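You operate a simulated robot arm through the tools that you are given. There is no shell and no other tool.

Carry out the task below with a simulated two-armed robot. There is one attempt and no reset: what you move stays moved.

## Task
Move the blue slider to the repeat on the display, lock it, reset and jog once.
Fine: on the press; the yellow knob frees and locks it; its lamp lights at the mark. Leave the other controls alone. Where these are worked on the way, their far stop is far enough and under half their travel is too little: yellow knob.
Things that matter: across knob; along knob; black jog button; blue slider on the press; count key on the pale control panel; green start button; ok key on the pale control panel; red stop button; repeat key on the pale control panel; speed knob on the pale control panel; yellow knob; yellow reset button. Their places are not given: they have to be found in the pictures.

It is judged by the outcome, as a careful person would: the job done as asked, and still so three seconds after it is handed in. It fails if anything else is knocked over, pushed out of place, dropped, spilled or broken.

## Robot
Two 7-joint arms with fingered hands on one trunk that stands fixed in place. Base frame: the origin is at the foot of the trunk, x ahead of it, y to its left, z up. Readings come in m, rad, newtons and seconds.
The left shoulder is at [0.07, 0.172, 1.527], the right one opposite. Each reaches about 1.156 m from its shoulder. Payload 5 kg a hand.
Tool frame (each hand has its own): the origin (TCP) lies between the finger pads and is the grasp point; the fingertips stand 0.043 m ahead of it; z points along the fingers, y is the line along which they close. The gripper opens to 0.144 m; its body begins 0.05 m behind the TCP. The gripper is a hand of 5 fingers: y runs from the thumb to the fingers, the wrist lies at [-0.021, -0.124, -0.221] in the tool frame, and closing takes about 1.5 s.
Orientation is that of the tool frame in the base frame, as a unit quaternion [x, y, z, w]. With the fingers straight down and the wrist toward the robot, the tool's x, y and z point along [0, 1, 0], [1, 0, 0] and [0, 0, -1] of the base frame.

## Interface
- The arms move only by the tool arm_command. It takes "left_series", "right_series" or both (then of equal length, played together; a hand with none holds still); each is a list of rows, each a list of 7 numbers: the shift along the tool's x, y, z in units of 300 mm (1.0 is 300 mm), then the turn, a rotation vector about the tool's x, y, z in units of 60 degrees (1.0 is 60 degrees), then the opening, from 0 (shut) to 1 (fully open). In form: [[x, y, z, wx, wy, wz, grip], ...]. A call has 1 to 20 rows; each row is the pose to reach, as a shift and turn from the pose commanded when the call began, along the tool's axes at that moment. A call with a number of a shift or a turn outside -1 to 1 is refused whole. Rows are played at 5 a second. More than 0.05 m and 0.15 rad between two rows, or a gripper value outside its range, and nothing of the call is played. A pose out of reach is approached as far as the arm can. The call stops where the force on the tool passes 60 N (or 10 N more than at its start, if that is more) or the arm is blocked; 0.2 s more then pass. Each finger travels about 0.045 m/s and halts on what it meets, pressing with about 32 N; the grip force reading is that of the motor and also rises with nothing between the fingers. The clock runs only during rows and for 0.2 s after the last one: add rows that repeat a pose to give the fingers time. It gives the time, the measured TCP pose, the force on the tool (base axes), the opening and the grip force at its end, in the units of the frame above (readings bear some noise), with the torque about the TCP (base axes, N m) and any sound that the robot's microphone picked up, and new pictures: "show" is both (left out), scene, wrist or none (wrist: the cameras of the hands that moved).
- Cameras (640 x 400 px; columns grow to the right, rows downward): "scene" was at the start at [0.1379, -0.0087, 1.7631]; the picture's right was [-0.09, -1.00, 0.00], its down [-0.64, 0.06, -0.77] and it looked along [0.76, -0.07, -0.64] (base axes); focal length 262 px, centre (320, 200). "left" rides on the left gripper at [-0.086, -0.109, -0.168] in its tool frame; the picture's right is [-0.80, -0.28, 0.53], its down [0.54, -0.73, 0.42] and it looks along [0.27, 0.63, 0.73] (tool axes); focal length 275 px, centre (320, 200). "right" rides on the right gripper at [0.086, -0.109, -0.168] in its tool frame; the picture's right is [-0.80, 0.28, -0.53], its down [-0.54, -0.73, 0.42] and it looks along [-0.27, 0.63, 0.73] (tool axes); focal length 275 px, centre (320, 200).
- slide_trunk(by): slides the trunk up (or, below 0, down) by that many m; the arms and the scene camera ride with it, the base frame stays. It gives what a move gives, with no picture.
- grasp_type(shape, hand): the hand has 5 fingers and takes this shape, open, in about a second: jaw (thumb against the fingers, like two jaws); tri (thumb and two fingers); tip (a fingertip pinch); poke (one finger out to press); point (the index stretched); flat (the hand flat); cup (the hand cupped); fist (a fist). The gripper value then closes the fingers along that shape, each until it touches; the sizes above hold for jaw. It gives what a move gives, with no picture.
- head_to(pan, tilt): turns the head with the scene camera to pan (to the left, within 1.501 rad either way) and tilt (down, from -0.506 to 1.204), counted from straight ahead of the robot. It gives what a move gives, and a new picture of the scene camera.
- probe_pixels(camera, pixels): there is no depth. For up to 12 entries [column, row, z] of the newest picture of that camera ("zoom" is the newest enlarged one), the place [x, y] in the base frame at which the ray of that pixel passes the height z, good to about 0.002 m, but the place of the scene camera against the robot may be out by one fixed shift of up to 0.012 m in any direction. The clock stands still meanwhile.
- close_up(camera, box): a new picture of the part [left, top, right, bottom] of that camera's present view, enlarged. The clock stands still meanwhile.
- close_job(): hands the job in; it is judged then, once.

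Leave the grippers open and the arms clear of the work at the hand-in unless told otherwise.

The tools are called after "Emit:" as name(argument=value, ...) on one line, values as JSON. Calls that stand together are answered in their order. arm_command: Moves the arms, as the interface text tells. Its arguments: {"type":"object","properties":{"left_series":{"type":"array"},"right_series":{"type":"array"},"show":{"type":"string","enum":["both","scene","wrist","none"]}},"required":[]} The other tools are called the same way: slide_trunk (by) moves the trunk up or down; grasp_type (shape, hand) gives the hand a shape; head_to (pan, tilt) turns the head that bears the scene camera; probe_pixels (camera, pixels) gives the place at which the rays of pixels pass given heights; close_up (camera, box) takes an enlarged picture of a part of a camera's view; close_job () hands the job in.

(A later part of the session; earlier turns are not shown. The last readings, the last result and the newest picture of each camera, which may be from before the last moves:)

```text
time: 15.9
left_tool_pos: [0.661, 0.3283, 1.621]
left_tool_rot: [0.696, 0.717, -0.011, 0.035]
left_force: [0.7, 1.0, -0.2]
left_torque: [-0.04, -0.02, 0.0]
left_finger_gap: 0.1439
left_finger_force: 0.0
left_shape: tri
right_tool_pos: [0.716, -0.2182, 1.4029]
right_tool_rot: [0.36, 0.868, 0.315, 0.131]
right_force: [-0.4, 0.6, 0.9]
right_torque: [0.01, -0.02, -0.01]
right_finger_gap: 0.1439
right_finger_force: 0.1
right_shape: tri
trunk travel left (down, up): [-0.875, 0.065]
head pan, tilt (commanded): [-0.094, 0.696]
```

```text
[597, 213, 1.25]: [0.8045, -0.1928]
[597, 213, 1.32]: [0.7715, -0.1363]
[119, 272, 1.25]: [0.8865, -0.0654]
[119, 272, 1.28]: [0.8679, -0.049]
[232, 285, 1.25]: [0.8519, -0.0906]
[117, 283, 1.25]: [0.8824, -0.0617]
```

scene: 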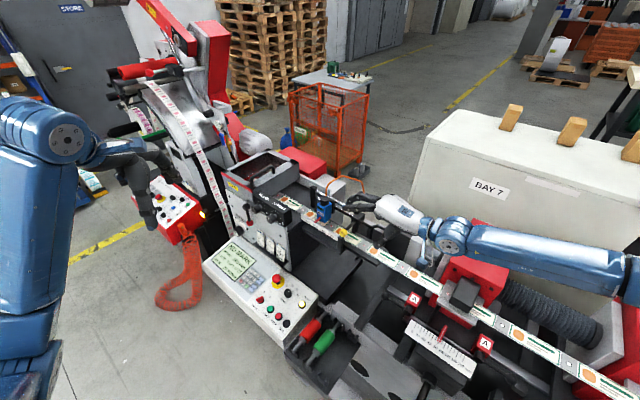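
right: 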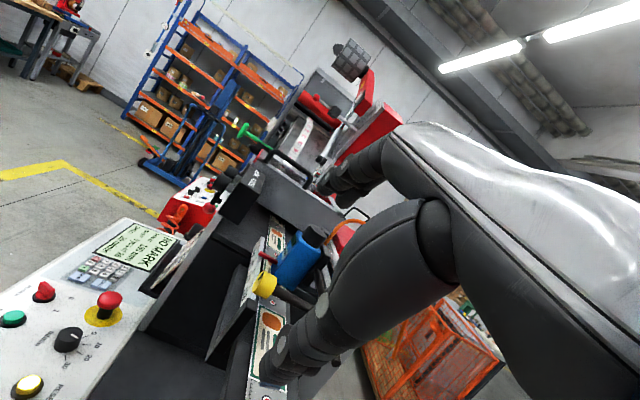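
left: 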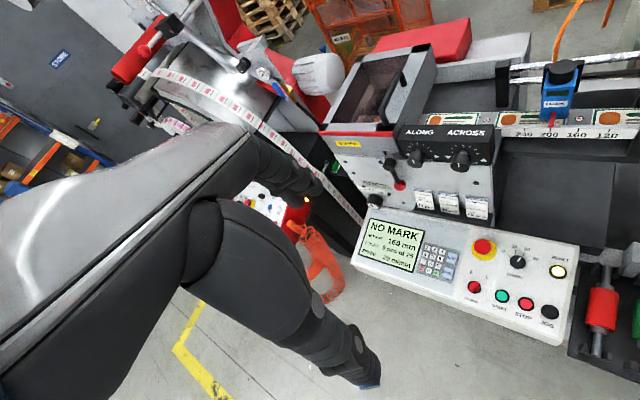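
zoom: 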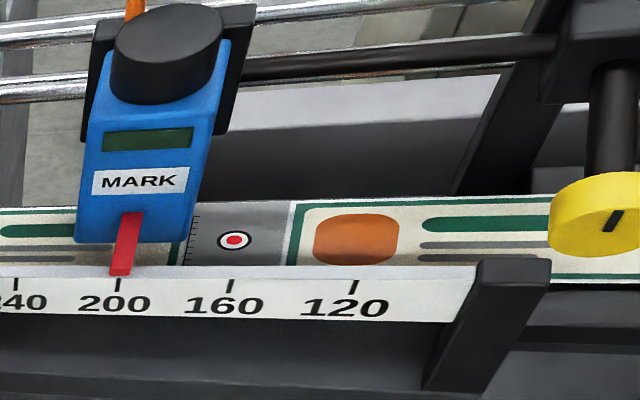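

Knob centre confirmed at about [0.782, -0.154, 1.297]. I'll partly close the right fingers (to about half) and advance ~0.07 m along the finger direction, then look before the last few centimetres.

Emit:
arm_command(right_series=[[0, 0.002, 0.04, 0, 0, 0, 0.85], [0, 0.004, 0.08, 0, 0, 0, 0.7], [-0.001, 0.005, 0.12, 0, 0, 0, 0.55], [-0.002, 0.006, 0.16, 0, 0, 0, 0.55], [-0.002, 0.007, 0.2, 0, 0, 0, 0.55], [-0.002, 0.007, 0.24, 0, 0, 0, 0.55], [-0.002, 0.007, 0.24, 0, 0, 0, 0.55]])

Emit:
close_up(camera="scene", box=[310, 180, 406, 250])

Emit:
close_up(camera="left", box=[560, 40, 640, 140])

Emit:
close_up(camera="right", box=[190, 180, 420, 400])

```text
time: 17.5
left_tool_pos: [0.66, 0.3287, 1.6217]
left_tool_rot: [0.696, 0.717, -0.011, 0.036]
left_force: [-0.2, -0.1, -0.2]
left_torque: [-0.02, -0.02, -0.02]
left_finger_gap: 0.144
left_finger_force: 0.1
left_shape: tri
right_tool_pos: [0.7515, -0.1832, 1.3492]
right_tool_rot: [0.359, 0.868, 0.317, 0.13]
right_force: [0.5, 0.2, 0.3]
right_torque: [0.01, -0.01, 0.03]
right_finger_gap: 0.0793
right_finger_force: 0.0
right_shape: tri
trunk travel left (down, up): [-0.875, 0.065]
head pan, tilt (commanded): [-0.094, 0.696]
```

scene: 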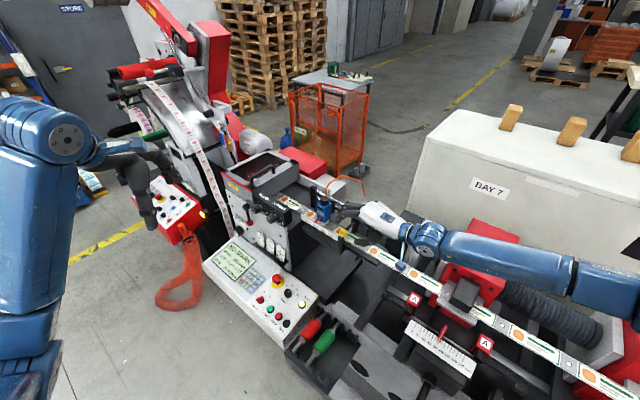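
right: 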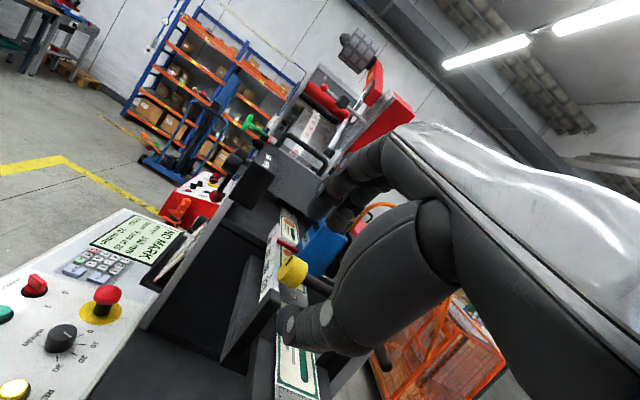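

```text
5.71 times, centred on (358, 215) of scene
```

zoom: 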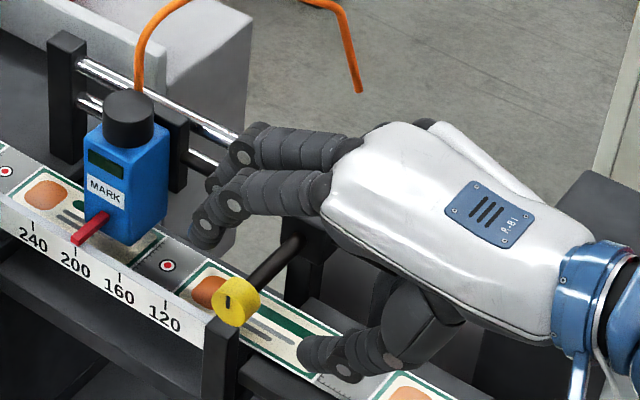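

```text
4.00 times, centred on (600, 90) of left
```

zoom: 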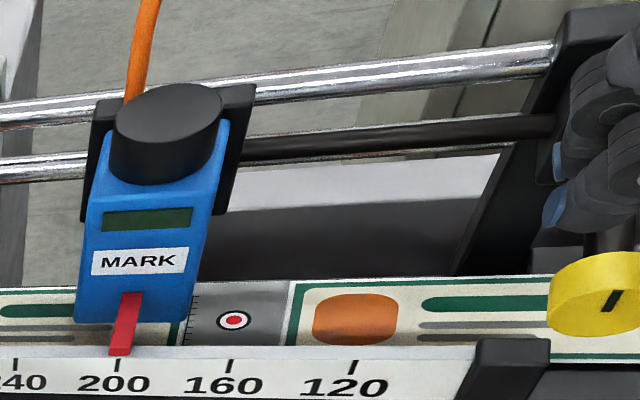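

```text
1.82 times, centred on (305, 290) of right
```

zoom: 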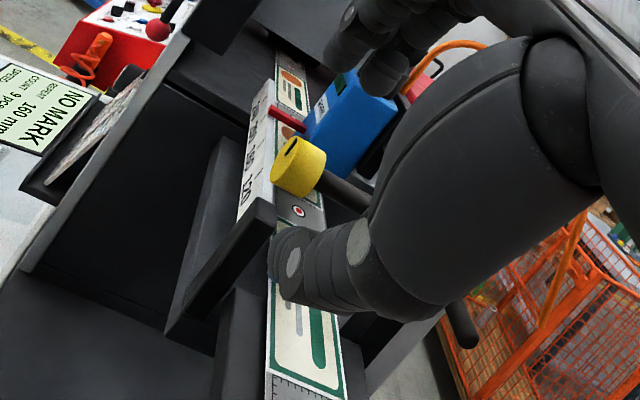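

Fingers straddle the knob line properly: fingers upper-left, thumb lower-right. The remaining advance is 0.049 m along the fingers. I'll move in slowly with the same half opening.

Emit:
arm_command(right_series=[[0, -0.001, 0.04, 0, 0, 0, 0.55], [0, -0.002, 0.08, 0, 0, 0, 0.55], [0, -0.003, 0.12, 0, 0, 0, 0.55], [-0.002, -0.004, 0.163, 0, 0, 0, 0.55], [-0.002, -0.004, 0.163, 0, 0, 0, 0.55]])

Emit:
close_up(camera="scene", box=[310, 180, 406, 250])

Emit:
close_up(camera="right", box=[190, 180, 420, 400])

Emit:
close_up(camera="left", box=[570, 60, 640, 160])

```text
time: 18.7
left_tool_pos: [0.6619, 0.3274, 1.6213]
left_tool_rot: [0.695, 0.718, -0.013, 0.035]
left_force: [1.0, 0.9, -0.6]
left_torque: [0.02, 0.03, 0.02]
left_finger_gap: 0.1442
left_finger_force: 0.0
left_shape: tri
right_tool_pos: [0.774, -0.1618, 1.3096]
right_tool_rot: [0.359, 0.868, 0.316, 0.13]
right_force: [0.9, 0.7, -0.2]
right_torque: [-0.01, -0.01, 0.01]
right_finger_gap: 0.0799
right_finger_force: 0.0
right_shape: tri
trunk travel left (down, up): [-0.875, 0.065]
head pan, tilt (commanded): [-0.094, 0.696]
```

scene: 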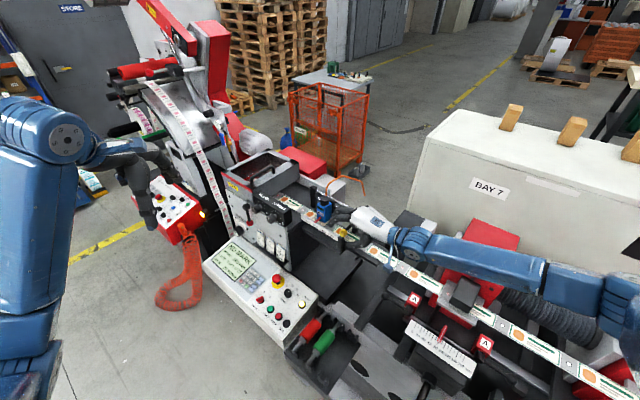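
right: 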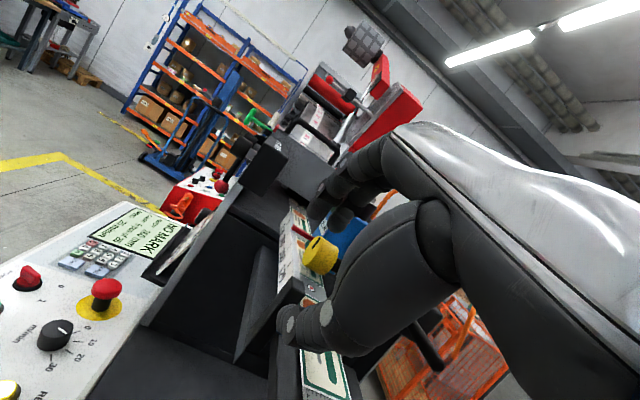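

```text
5.71 times, centred on (358, 215) of scene
```

zoom: 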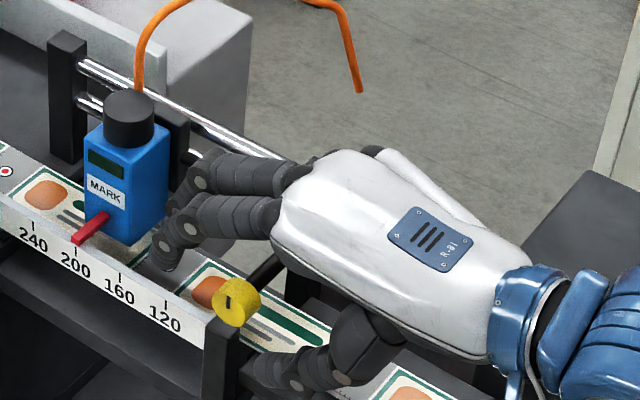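

```text
1.82 times, centred on (305, 290) of right
```

zoom: 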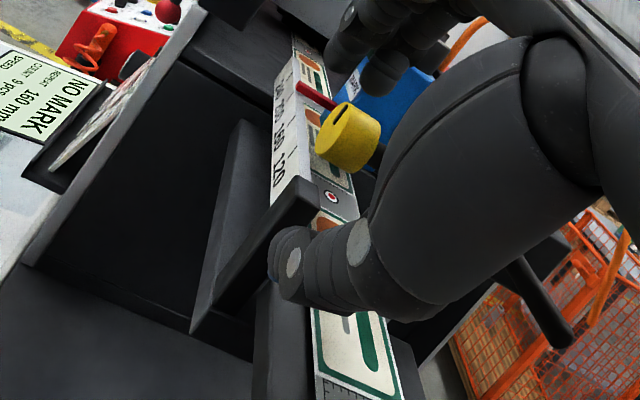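

```text
4.00 times, centred on (605, 110) of left
```

zoom: 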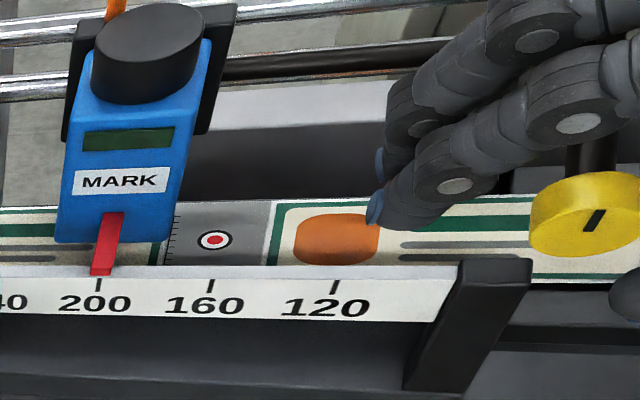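

The knob sits between the two fingers (upper left) and the thumb (lower right), no contact force yet. Now I close the right hand on the knob and hold.

Emit:
arm_command(right_series=[[0, 0, 0, 0, 0, 0, 0.4], [0, 0, 0, 0, 0, 0, 0.3], [0, 0, 0, 0, 0, 0, 0.2], [0, 0, 0, 0, 0, 0, 0.1], [0, 0, 0, 0, 0, 0, 0], [0, 0, 0, 0, 0, 0, 0], [0, 0, 0, 0, 0, 0, 0]])

Emit:
close_up(camera="scene", box=[310, 180, 406, 250])

Emit:
close_up(camera="right", box=[190, 180, 420, 400])

Emit:
close_up(camera="left", box=[570, 60, 640, 160])

```text
time: 20.3
left_tool_pos: [0.6635, 0.328, 1.6196]
left_tool_rot: [0.696, 0.717, -0.012, 0.035]
left_force: [-0.7, 0.1, 0.6]
left_torque: [-0.03, 0.02, 0.01]
left_finger_gap: 0.144
left_finger_force: 0.0
left_shape: tri
right_tool_pos: [0.7745, -0.1646, 1.3075]
right_tool_rot: [0.361, 0.868, 0.315, 0.13]
right_force: [-0.4, 0.2, -15.5]
right_torque: [-0.16, 0.14, -0.04]
right_finger_gap: 0.012
right_finger_force: 32.2
right_shape: tri
trunk travel left (down, up): [-0.875, 0.065]
head pan, tilt (commanded): [-0.094, 0.696]
```

scene: 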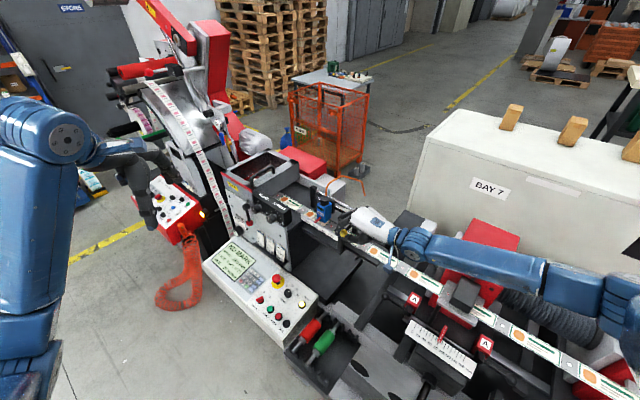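
right: 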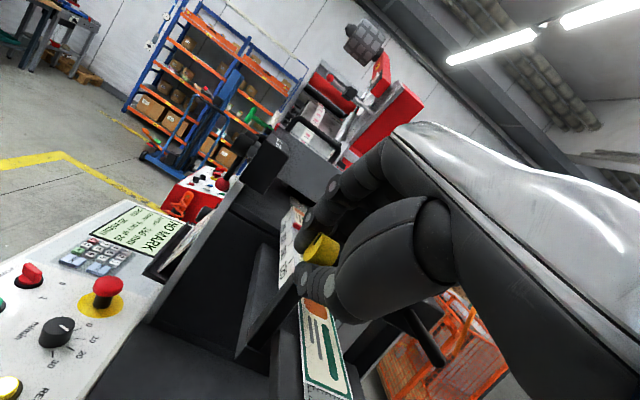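

```text
5.71 times, centred on (358, 215) of scene
```

zoom: 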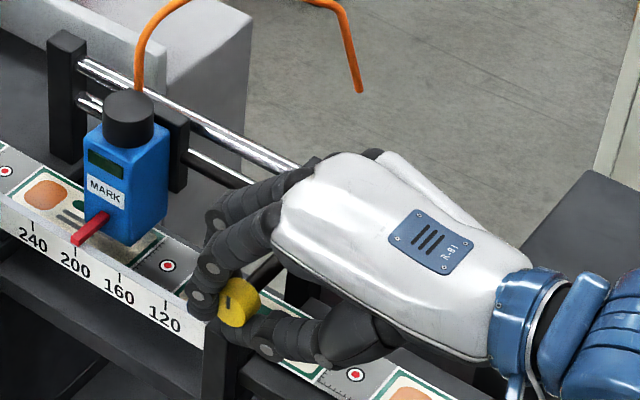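

```text
1.82 times, centred on (305, 290) of right
```

zoom: 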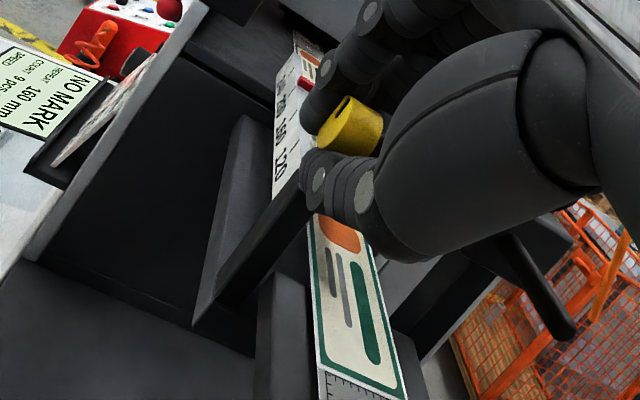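

```text
4.00 times, centred on (605, 110) of left
```

zoom: 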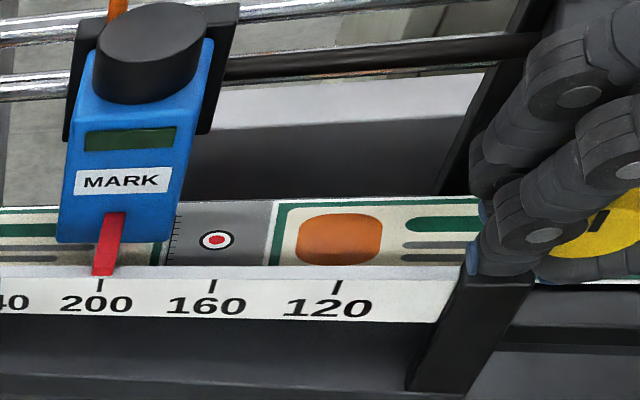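

Knob gripped (32 N). Now a first trial turn counter-clockwise (seen from the knob's face) by 20° about the knob axis, watching torque and the knob's mark.

Emit:
arm_command(right_series=[[0, 0.0052, 0.0002, 0.0833, 0, 0, 0], [0, 0.0104, 0.0009, 0.1667, 0, 0, 0], [0, 0.0155, 0.002, 0.25, 0, 0, 0], [0, 0.0205, 0.0036, 0.333, 0, 0, 0], [0, 0.0205, 0.0036, 0.333, 0, 0, 0]])

Emit:
close_up(camera="scene", box=[330, 195, 378, 235])

Emit:
close_up(camera="right", box=[250, 180, 400, 330])

```text
time: 21.5
left_tool_pos: [0.6633, 0.3273, 1.6201]
left_tool_rot: [0.696, 0.717, -0.013, 0.035]
left_force: [0.2, 0.1, -0.2]
left_torque: [0.0, 0.01, 0.0]
left_finger_gap: 0.144
left_finger_force: 0.1
left_shape: tri
right_tool_pos: [0.7775, -0.1606, 1.3126]
right_tool_rot: [0.376, 0.91, 0.16, 0.064]
right_force: [-3.6, -2.7, -28.5]
right_torque: [-0.2, 0.13, 0.0]
right_finger_gap: 0.0113
right_finger_force: 32.0
right_shape: tri
trunk travel left (down, up): [-0.875, 0.065]
head pan, tilt (commanded): [-0.094, 0.696]
```

scene: 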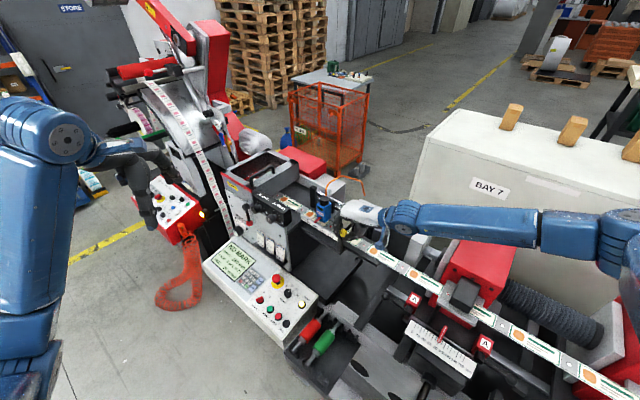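
right: 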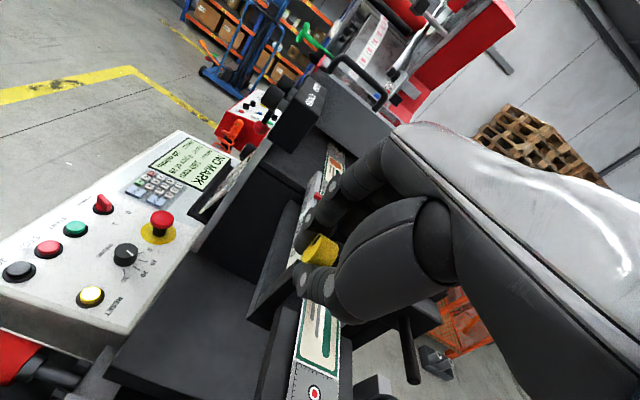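

```text
10.00 times, centred on (354, 215) of scene
```

zoom: 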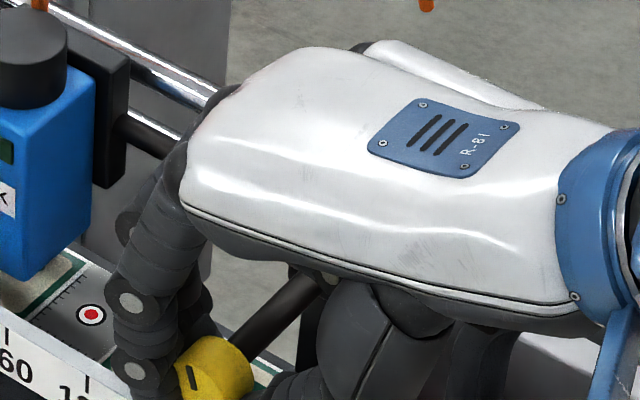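

```text
2.67 times, centred on (325, 255) of right
```

zoom: 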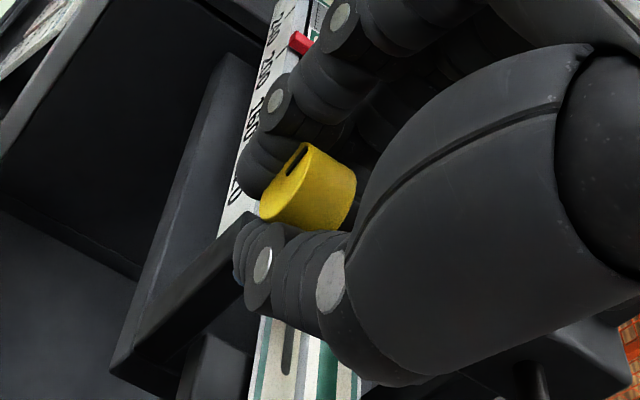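

The knob's mark tilted left with the hand, so it is turning counter-clockwise. I continue another 40°, easing the hand 3 mm forward to relieve the -28 N pull.

Emit:
arm_command(right_series=[[0, 0.0052, 0.0102, 0.0833, 0, 0, 0], [0, 0.0104, 0.0109, 0.1667, 0, 0, 0], [0, 0.0155, 0.012, 0.25, 0, 0, 0], [0, 0.0205, 0.0136, 0.333, 0, 0, 0], [0, 0.0254, 0.0156, 0.4167, 0, 0, 0], [0, 0.03, 0.018, 0.5, 0, 0, 0], [0, 0.0344, 0.0208, 0.5833, 0, 0, 0], [0, 0.0386, 0.024, 0.6667, 0, 0, 0], [0, 0.0386, 0.024, 0.6667, 0, 0, 0]])

Emit:
close_up(camera="scene", box=[322, 185, 386, 245])

Emit:
close_up(camera="right", box=[250, 180, 400, 330])

Emit:
close_up(camera="left", box=[570, 60, 640, 160])

```text
time: 23.5
left_tool_pos: [0.6609, 0.3234, 1.622]
left_tool_rot: [0.696, 0.717, -0.011, 0.034]
left_force: [-0.6, -0.1, -0.2]
left_torque: [0.02, 0.03, -0.02]
left_finger_gap: 0.1439
left_finger_force: 0.1
left_shape: tri
right_tool_pos: [0.785, -0.1534, 1.3122]
right_tool_rot: [0.381, 0.918, -0.099, -0.043]
right_force: [-11.6, -14.1, -16.7]
right_torque: [-0.2, 0.05, -0.01]
right_finger_gap: 0.0118
right_finger_force: 32.3
right_shape: tri
right hand out of reach, approached as far as the arm can: row 8, 9
trunk travel left (down, up): [-0.875, 0.065]
head pan, tilt (commanded): [-0.094, 0.696]
```

scene: 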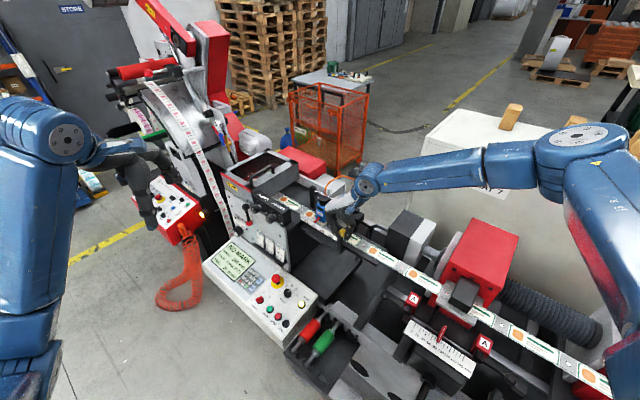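
right: 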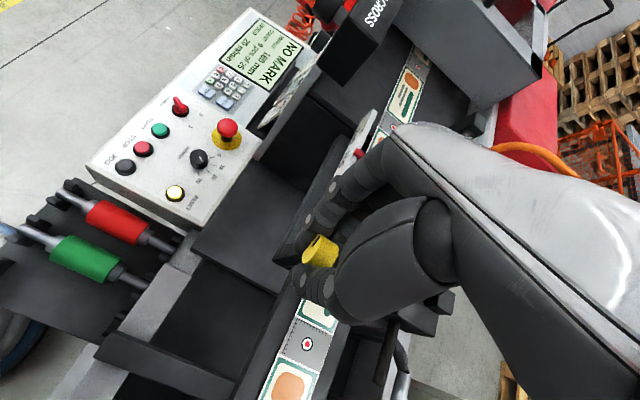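

```text
6.67 times, centred on (354, 215) of scene
```

zoom: 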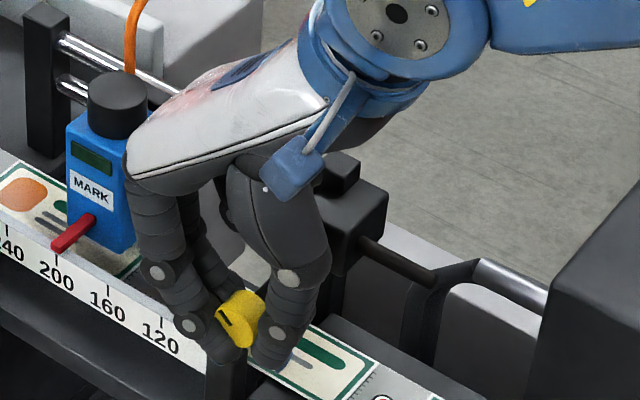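

```text
2.67 times, centred on (325, 255) of right
```

zoom: 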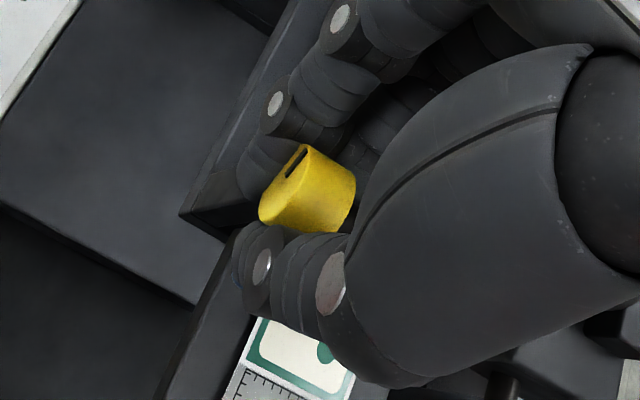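

```text
4.00 times, centred on (605, 110) of left
```

zoom: 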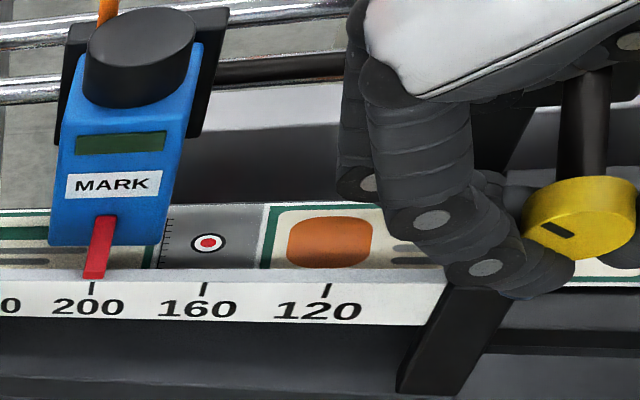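

The knob mark has turned about 52° counter-clockwise with the hand and no slip; the arm reached its limit there while the knob still turns freely. I'll ratchet: open the fingers a little, rotate the hand back 60° about the knob, and look.

Emit:
arm_command(right_series=[[0, 0, 0, 0, 0, 0, 0.35], [0, 0, 0, 0, 0, 0, 0.38], [0, 0, 0, 0, 0, 0, 0.38], [0, 0, -0.013, 0, 0, 0, 0.38], [0, 0, -0.0267, 0, 0, 0, 0.38], [0, -0.01, -0.026, -0.125, 0, 0, 0.38], [0, -0.0199, -0.0241, -0.25, 0, 0, 0.38], [0, -0.0294, -0.0209, -0.375, 0, 0, 0.38], [0, -0.0384, -0.0164, -0.5, 0, 0, 0.38], [0, -0.0467, -0.0108, -0.625, 0, 0, 0.38], [0, -0.0542, -0.0042, -0.75, 0, 0, 0.38], [0, -0.0609, 0.0033, -0.875, 0, 0, 0.38], [0, -0.0664, 0.0117, -1.0, 0, 0, 0.38], [0, -0.0664, 0.0117, -1.0, 0, 0, 0.38]])

Emit:
close_up(camera="scene", box=[322, 185, 386, 245])

Emit:
close_up(camera="right", box=[250, 180, 400, 330])

Emit:
close_up(camera="left", box=[570, 60, 640, 160])

```text
time: 26.5
left_tool_pos: [0.6612, 0.3266, 1.6209]
left_tool_rot: [0.695, 0.718, -0.012, 0.035]
left_force: [-0.1, -0.9, 0.2]
left_torque: [-0.01, -0.01, 0.0]
left_finger_gap: 0.1441
left_finger_force: 0.2
left_shape: tri
right_tool_pos: [0.7711, -0.1634, 1.3126]
right_tool_rot: [0.351, 0.845, 0.372, 0.155]
right_force: [0.8, 0.4, -1.0]
right_torque: [0.01, -0.01, 0.02]
right_finger_gap: 0.0541
right_finger_force: 0.1
right_shape: tri
trunk travel left (down, up): [-0.875, 0.065]
head pan, tilt (commanded): [-0.094, 0.696]
```

scene: 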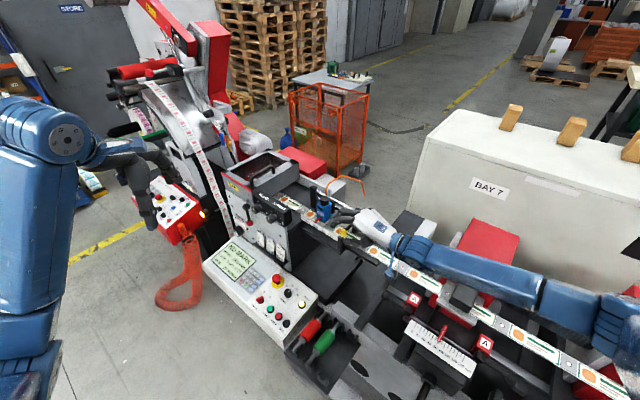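
right: 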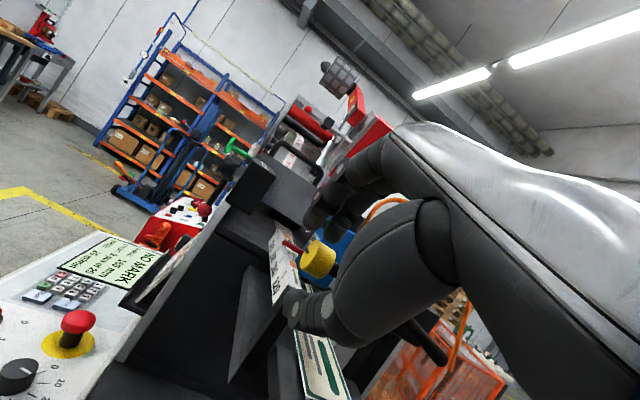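

```text
6.67 times, centred on (354, 215) of scene
```

zoom: 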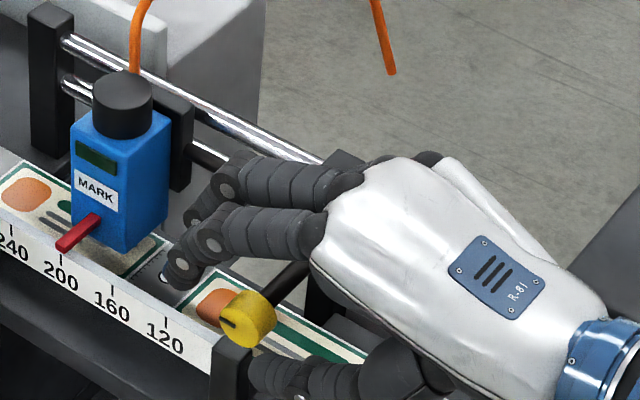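

```text
2.67 times, centred on (325, 255) of right
```

zoom: 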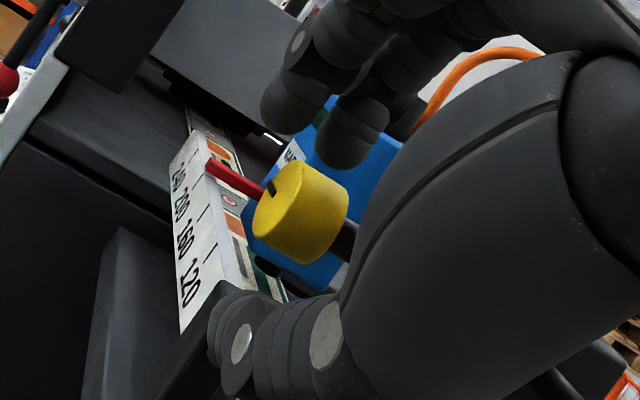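

```text
4.00 times, centred on (605, 110) of left
```

zoom: 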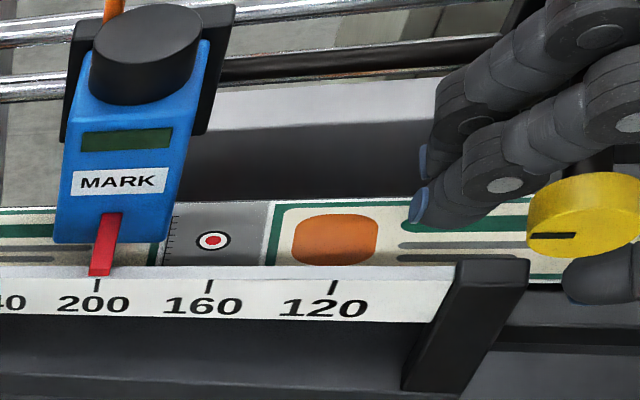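

The knob's mark now looks nearly horizontal (pointing left). I'll zoom further in on it from the scene and left cameras to measure the angle.

Emit:
close_up(camera="scene", box=[345, 222, 371, 242])

Emit:
close_up(camera="left", box=[640, 95, 680, 135])

Emit:
close_up(camera="right", box=[290, 230, 340, 270])

```text
16.00 times, centred on (358, 232) of scene
```

zoom: 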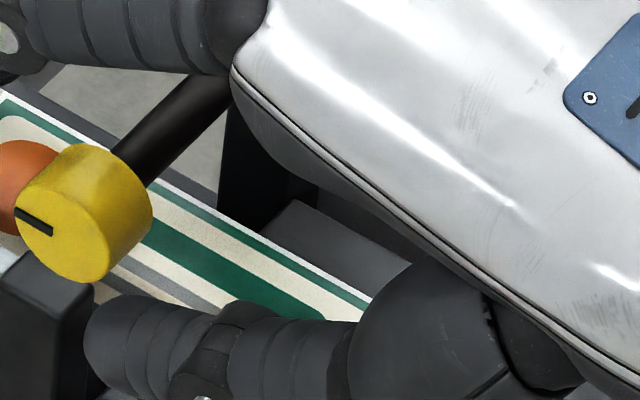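

```text
refused: 680 is not a number from 0 to 640
```

```text
10.00 times, centred on (315, 250) of right
```

zoom: 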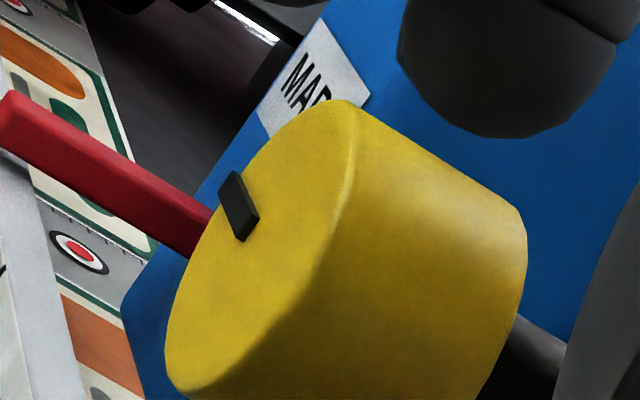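

The mark now lies exactly along the scale direction (9 o'clock), i.e. ~90° from where it started, so the knob should be free. I'll withdraw the right hand along its finger direction, then test the slider with the left hand.

Emit:
arm_command(right_series=[[0, 0, -0.08, 0, 0, 0, 0.45], [0, 0, -0.18, 0, 0, 0, 0.6], [0, 0, -0.28, 0, 0, 0, 0.8], [0, 0, -0.38, 0, 0, 0, 1], [0, 0, -0.48, 0, 0, 0, 1], [0, 0, -0.58, 0, 0, 0, 1], [0, -0.03, -0.66, 0, 0, 0, 1]])

Emit:
grasp_type(shape="poke", hand="left")

Emit:
close_up(camera="left", box=[0, 0, 640, 400])

Emit:
close_up(camera="scene", box=[0, 80, 240, 250])

```text
time: 28.1
left_tool_pos: [0.6589, 0.3278, 1.6206]
left_tool_rot: [0.696, 0.717, -0.011, 0.037]
left_force: [0.0, -0.8, 0.4]
left_torque: [0.01, -0.02, 0.02]
left_finger_gap: 0.1439
left_finger_force: 0.1
left_shape: tri
right_tool_pos: [0.6625, -0.2707, 1.441]
right_tool_rot: [0.351, 0.845, 0.373, 0.155]
right_force: [-0.4, -0.1, -0.2]
right_torque: [0.02, -0.01, 0.01]
right_finger_gap: 0.1437
right_finger_force: 0.1
right_shape: tri
trunk travel left (down, up): [-0.875, 0.065]
head pan, tilt (commanded): [-0.094, 0.696]
```

scene: 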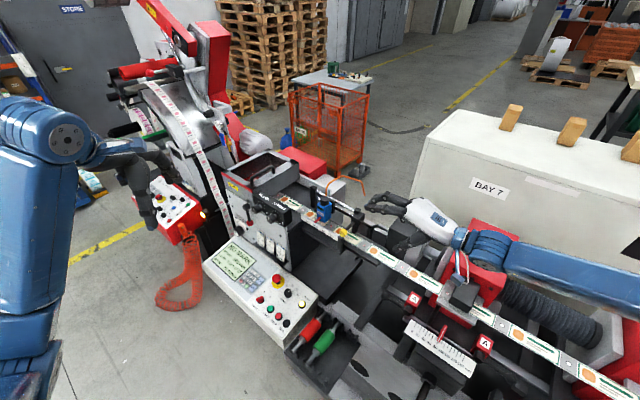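
right: 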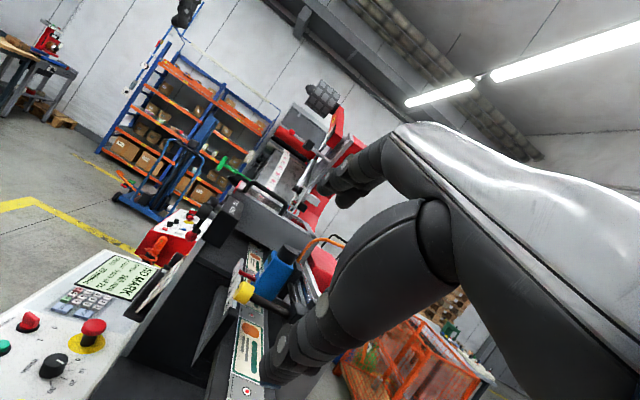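

```text
time: 29.0
left_tool_pos: [0.6618, 0.3264, 1.621]
left_tool_rot: [0.696, 0.717, -0.013, 0.034]
left_force: [0.8, 0.7, 0.4]
left_torque: [0.02, -0.01, 0.04]
left_finger_gap: 0.0
left_finger_force: 0.2
left_shape: poke
right_tool_pos: [0.6644, -0.2704, 1.4406]
right_tool_rot: [0.35, 0.846, 0.372, 0.154]
right_force: [-0.3, -0.5, 0.0]
right_torque: [-0.02, -0.02, 0.02]
right_finger_gap: 0.1437
right_finger_force: 0.1
right_shape: tri
trunk travel left (down, up): [-0.875, 0.065]
head pan, tilt (commanded): [-0.094, 0.696]
```

```text
1.00 times, centred on (320, 200) of left (not enlarged: the box is as wide or as high as the picture)
```

zoom: 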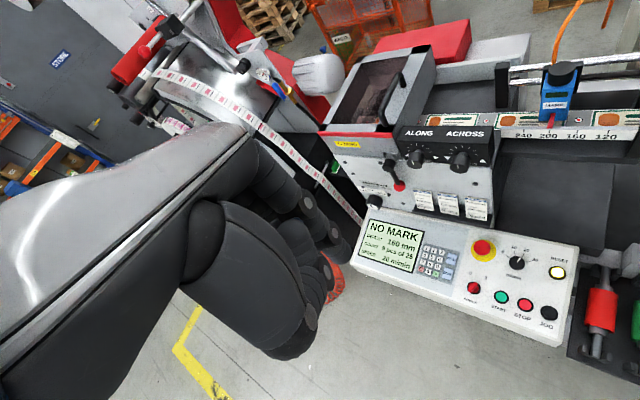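

```text
2.35 times, centred on (120, 165) of scene
```

zoom: 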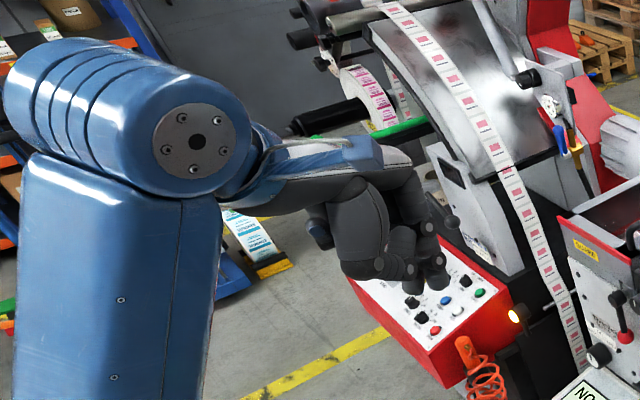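

The left hand is in poke shape. I'll zoom in on the fingertip to find where it lies relative to the tool frame.

Emit:
close_up(camera="left", box=[220, 150, 400, 360])

Emit:
close_up(camera="scene", box=[120, 140, 190, 210])

```text
1.90 times, centred on (310, 255) of left
```

zoom: 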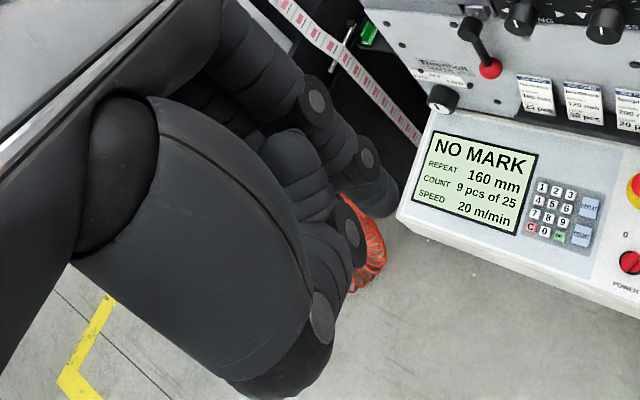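

```text
5.71 times, centred on (155, 175) of scene
```

zoom: 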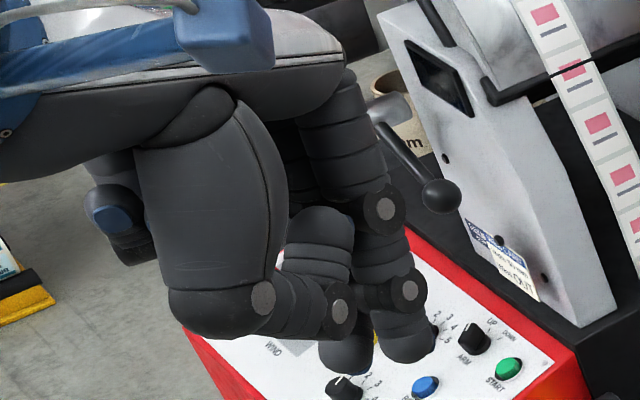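

In poke shape the index tip lies nearly on the tool axis, ~0.043 m ahead of the TCP. I'll push the slider from its 240 side with the left index. First I locate the rail's left post, slider body corners and cap using both cameras.

Emit:
close_up(camera="scene", box=[290, 175, 370, 235])

Emit:
close_up(camera="left", box=[480, 20, 640, 150])

Emit:
close_up(camera="right", box=[200, 200, 330, 330])

```text
6.67 times, centred on (330, 205) of scene
```

zoom: 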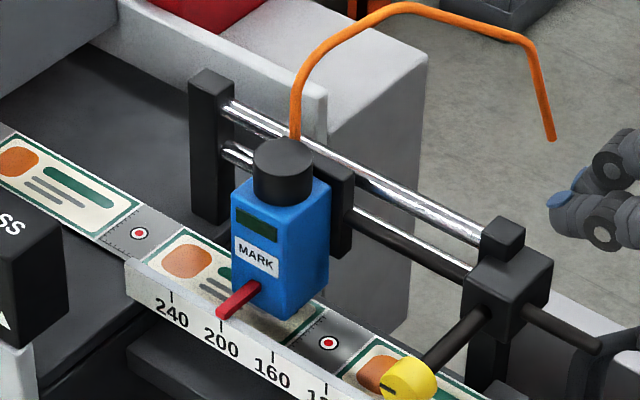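

```text
3.08 times, centred on (560, 85) of left
```

zoom: 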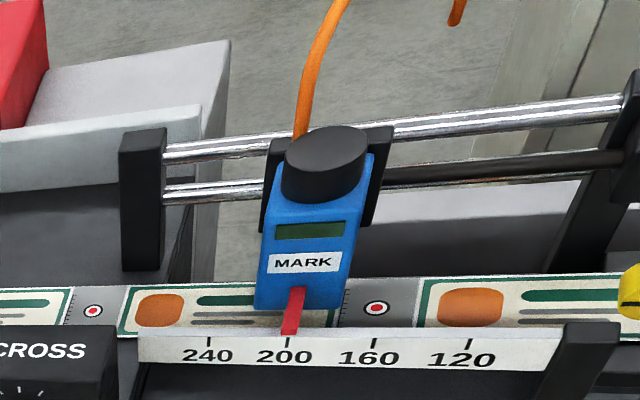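

```text
3.08 times, centred on (265, 265) of right
```

zoom: 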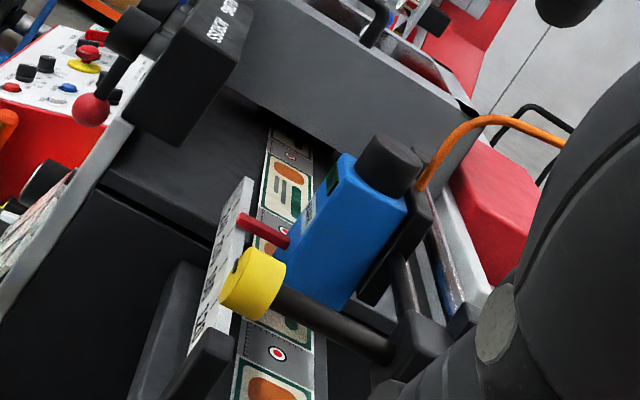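

I'll probe matching points (post top, body corners, cap) in the scene and left views.

Emit:
probe_pixels(camera="scene", pixels=[[310.5, 187.75, 1.25], [310.5, 187.75, 1.4], [316.8, 203.5, 1.25], [316.8, 203.5, 1.4], [316.8, 217.5, 1.25], [316.8, 217.5, 1.4], [324.5, 197.5, 1.25], [324.5, 197.5, 1.4]])

Emit:
probe_pixels(camera="left", pixels=[[495, 68.7, 1.25], [495, 68.7, 1.4], [544.4, 85, 1.25], [544.4, 85, 1.4], [538.9, 119.8, 1.25], [538.9, 119.8, 1.4], [561.6, 68.1, 1.25], [561.6, 68.1, 1.4], [550, 129, 1.25], [550, 129, 1.4]])

```text
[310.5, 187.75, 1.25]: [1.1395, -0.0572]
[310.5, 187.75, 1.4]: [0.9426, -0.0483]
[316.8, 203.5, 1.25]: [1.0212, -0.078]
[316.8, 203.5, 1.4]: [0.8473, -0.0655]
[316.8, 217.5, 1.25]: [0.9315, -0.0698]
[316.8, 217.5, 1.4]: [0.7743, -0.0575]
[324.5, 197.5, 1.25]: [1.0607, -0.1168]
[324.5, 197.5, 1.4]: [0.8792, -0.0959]
```

```text
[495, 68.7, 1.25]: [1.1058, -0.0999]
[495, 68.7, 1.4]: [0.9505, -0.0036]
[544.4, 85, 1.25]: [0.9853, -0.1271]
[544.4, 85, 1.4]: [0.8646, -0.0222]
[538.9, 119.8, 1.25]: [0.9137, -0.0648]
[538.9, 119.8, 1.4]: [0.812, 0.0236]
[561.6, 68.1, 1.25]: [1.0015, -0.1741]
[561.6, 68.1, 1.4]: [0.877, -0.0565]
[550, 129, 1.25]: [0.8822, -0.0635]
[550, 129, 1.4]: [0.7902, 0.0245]
```

Geometry: slider body spans s −0.60…−0.56 (along scale), its front at t ≈ 0.694, top z ≈ 1.335; the rail's left post top is 1.33 at s −0.687…−0.655. I bring the left hand (poke) toward a point above the 240 side of the slider, in two legs, staying above all boxes.

Emit:
arm_command(left_series=[[-0.089, 0.064, 0.03, 0.004, 0.0035, 0.056, 0], [-0.178, 0.129, 0.06, 0.007, 0.007, 0.111, 0], [-0.267, 0.193, 0.09, 0.011, 0.0105, 0.167, 0], [-0.355, 0.257, 0.13, 0.015, 0.014, 0.222, 0], [-0.444, 0.321, 0.18, 0.019, 0.0175, 0.278, 0], [-0.533, 0.386, 0.24, 0.022, 0.021, 0.333, 0], [-0.622, 0.45, 0.302, 0.026, 0.0245, 0.389, 0], [-0.622, 0.45, 0.302, 0.026, 0.0245, 0.389, 0]])

```text
time: 30.8
left_tool_pos: [0.8049, 0.1408, 1.5475]
left_tool_rot: [0.827, 0.562, -0.006, 0.018]
left_force: [-0.4, 0.8, -1.1]
left_torque: [-0.03, 0.0, -0.01]
left_finger_gap: 0.0
left_finger_force: 0.0
left_shape: poke
right_tool_pos: [0.6646, -0.2714, 1.4404]
right_tool_rot: [0.35, 0.846, 0.372, 0.154]
right_force: [0.2, -1.3, 0.0]
right_torque: [0.0, -0.01, 0.01]
right_finger_gap: 0.1437
right_finger_force: 0.1
right_shape: tri
trunk travel left (down, up): [-0.875, 0.065]
head pan, tilt (commanded): [-0.094, 0.696]
```

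scene: 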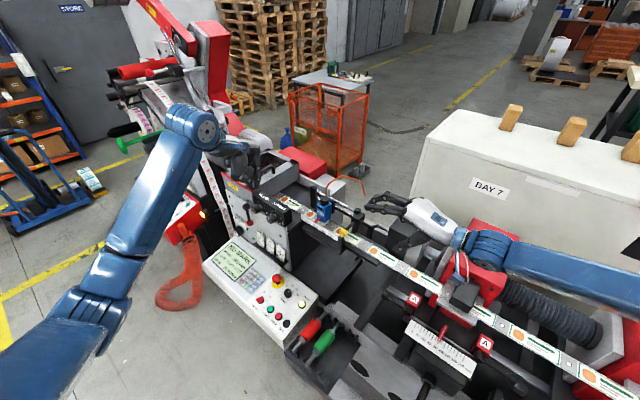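
left: 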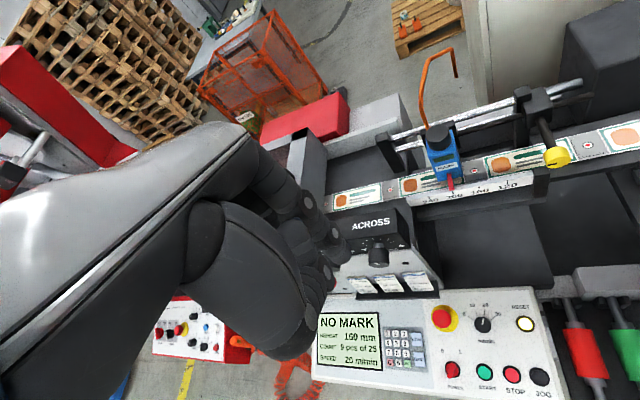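

Good. Second leg: to above the 240 side of the slider at about [0.9475, -0.0495, 1.473], finishing the inward yaw.

Emit:
arm_command(left_series=[[-0.051, 0.084, 0.02, 0.0034, 0.003, 0.049, 0], [-0.102, 0.168, 0.05, 0.007, 0.006, 0.0975, 0], [-0.153, 0.251, 0.08, 0.01, 0.009, 0.146, 0], [-0.2035, 0.335, 0.115, 0.014, 0.012, 0.195, 0], [-0.254, 0.419, 0.155, 0.017, 0.015, 0.244, 0], [-0.305, 0.503, 0.195, 0.021, 0.018, 0.2925, 0], [-0.356, 0.586, 0.235, 0.024, 0.021, 0.341, 0], [-0.407, 0.67, 0.277, 0.0275, 0.024, 0.39, 0], [-0.407, 0.67, 0.277, 0.0275, 0.024, 0.39, 0]])

Emit:
close_up(camera="scene", box=[270, 130, 390, 240])

Emit:
close_up(camera="left", box=[220, 130, 480, 330])

Emit:
close_up(camera="right", box=[180, 150, 360, 330])

```text
time: 32.8
left_tool_pos: [0.9483, -0.0506, 1.4724]
left_tool_rot: [0.924, 0.383, 0.001, 0.0]
left_force: [0.2, 0.4, 0.1]
left_torque: [0.02, 0.01, -0.02]
left_finger_gap: 0.0
left_finger_force: 0.1
left_shape: poke
right_tool_pos: [0.6644, -0.2723, 1.4385]
right_tool_rot: [0.351, 0.845, 0.372, 0.155]
right_force: [0.0, 0.1, -0.5]
right_torque: [0.02, 0.01, -0.04]
right_finger_gap: 0.1437
right_finger_force: 0.1
right_shape: tri
trunk travel left (down, up): [-0.875, 0.065]
head pan, tilt (commanded): [-0.094, 0.696]
```

scene: 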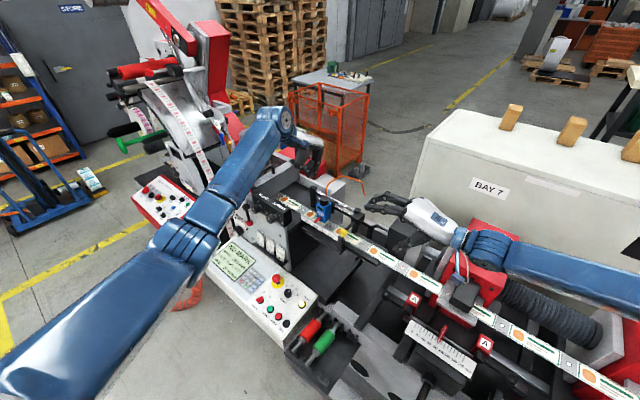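
left: 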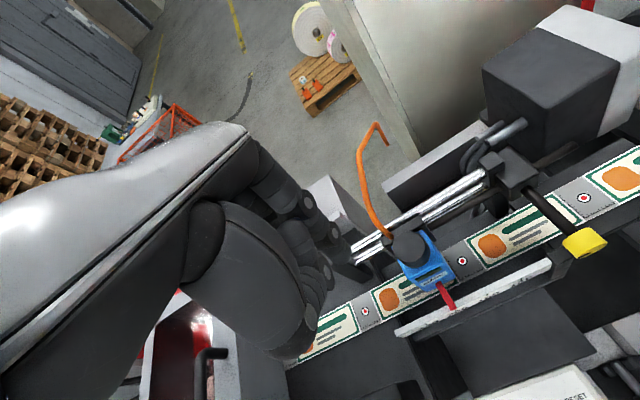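

```text
3.64 times, centred on (330, 185) of scene
```

zoom: 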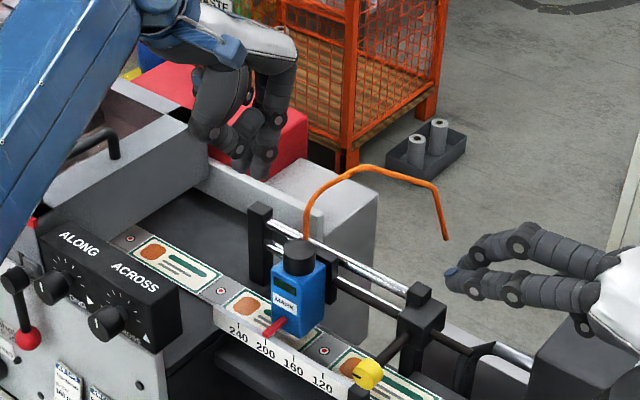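

```text
2.00 times, centred on (350, 230) of left
```

zoom: 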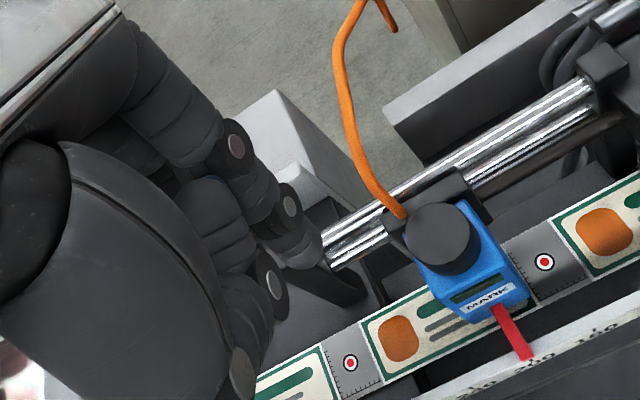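

```text
2.22 times, centred on (270, 240) of right
```

zoom: 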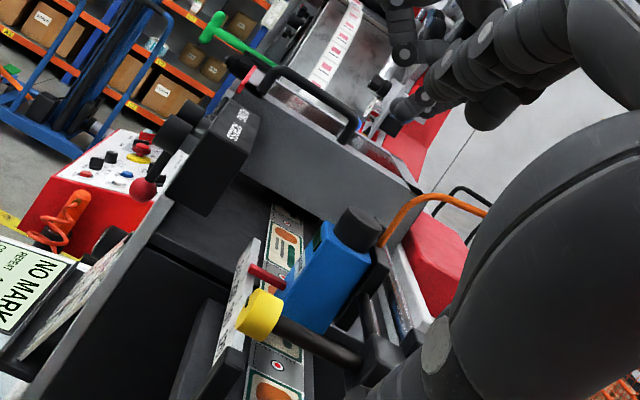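

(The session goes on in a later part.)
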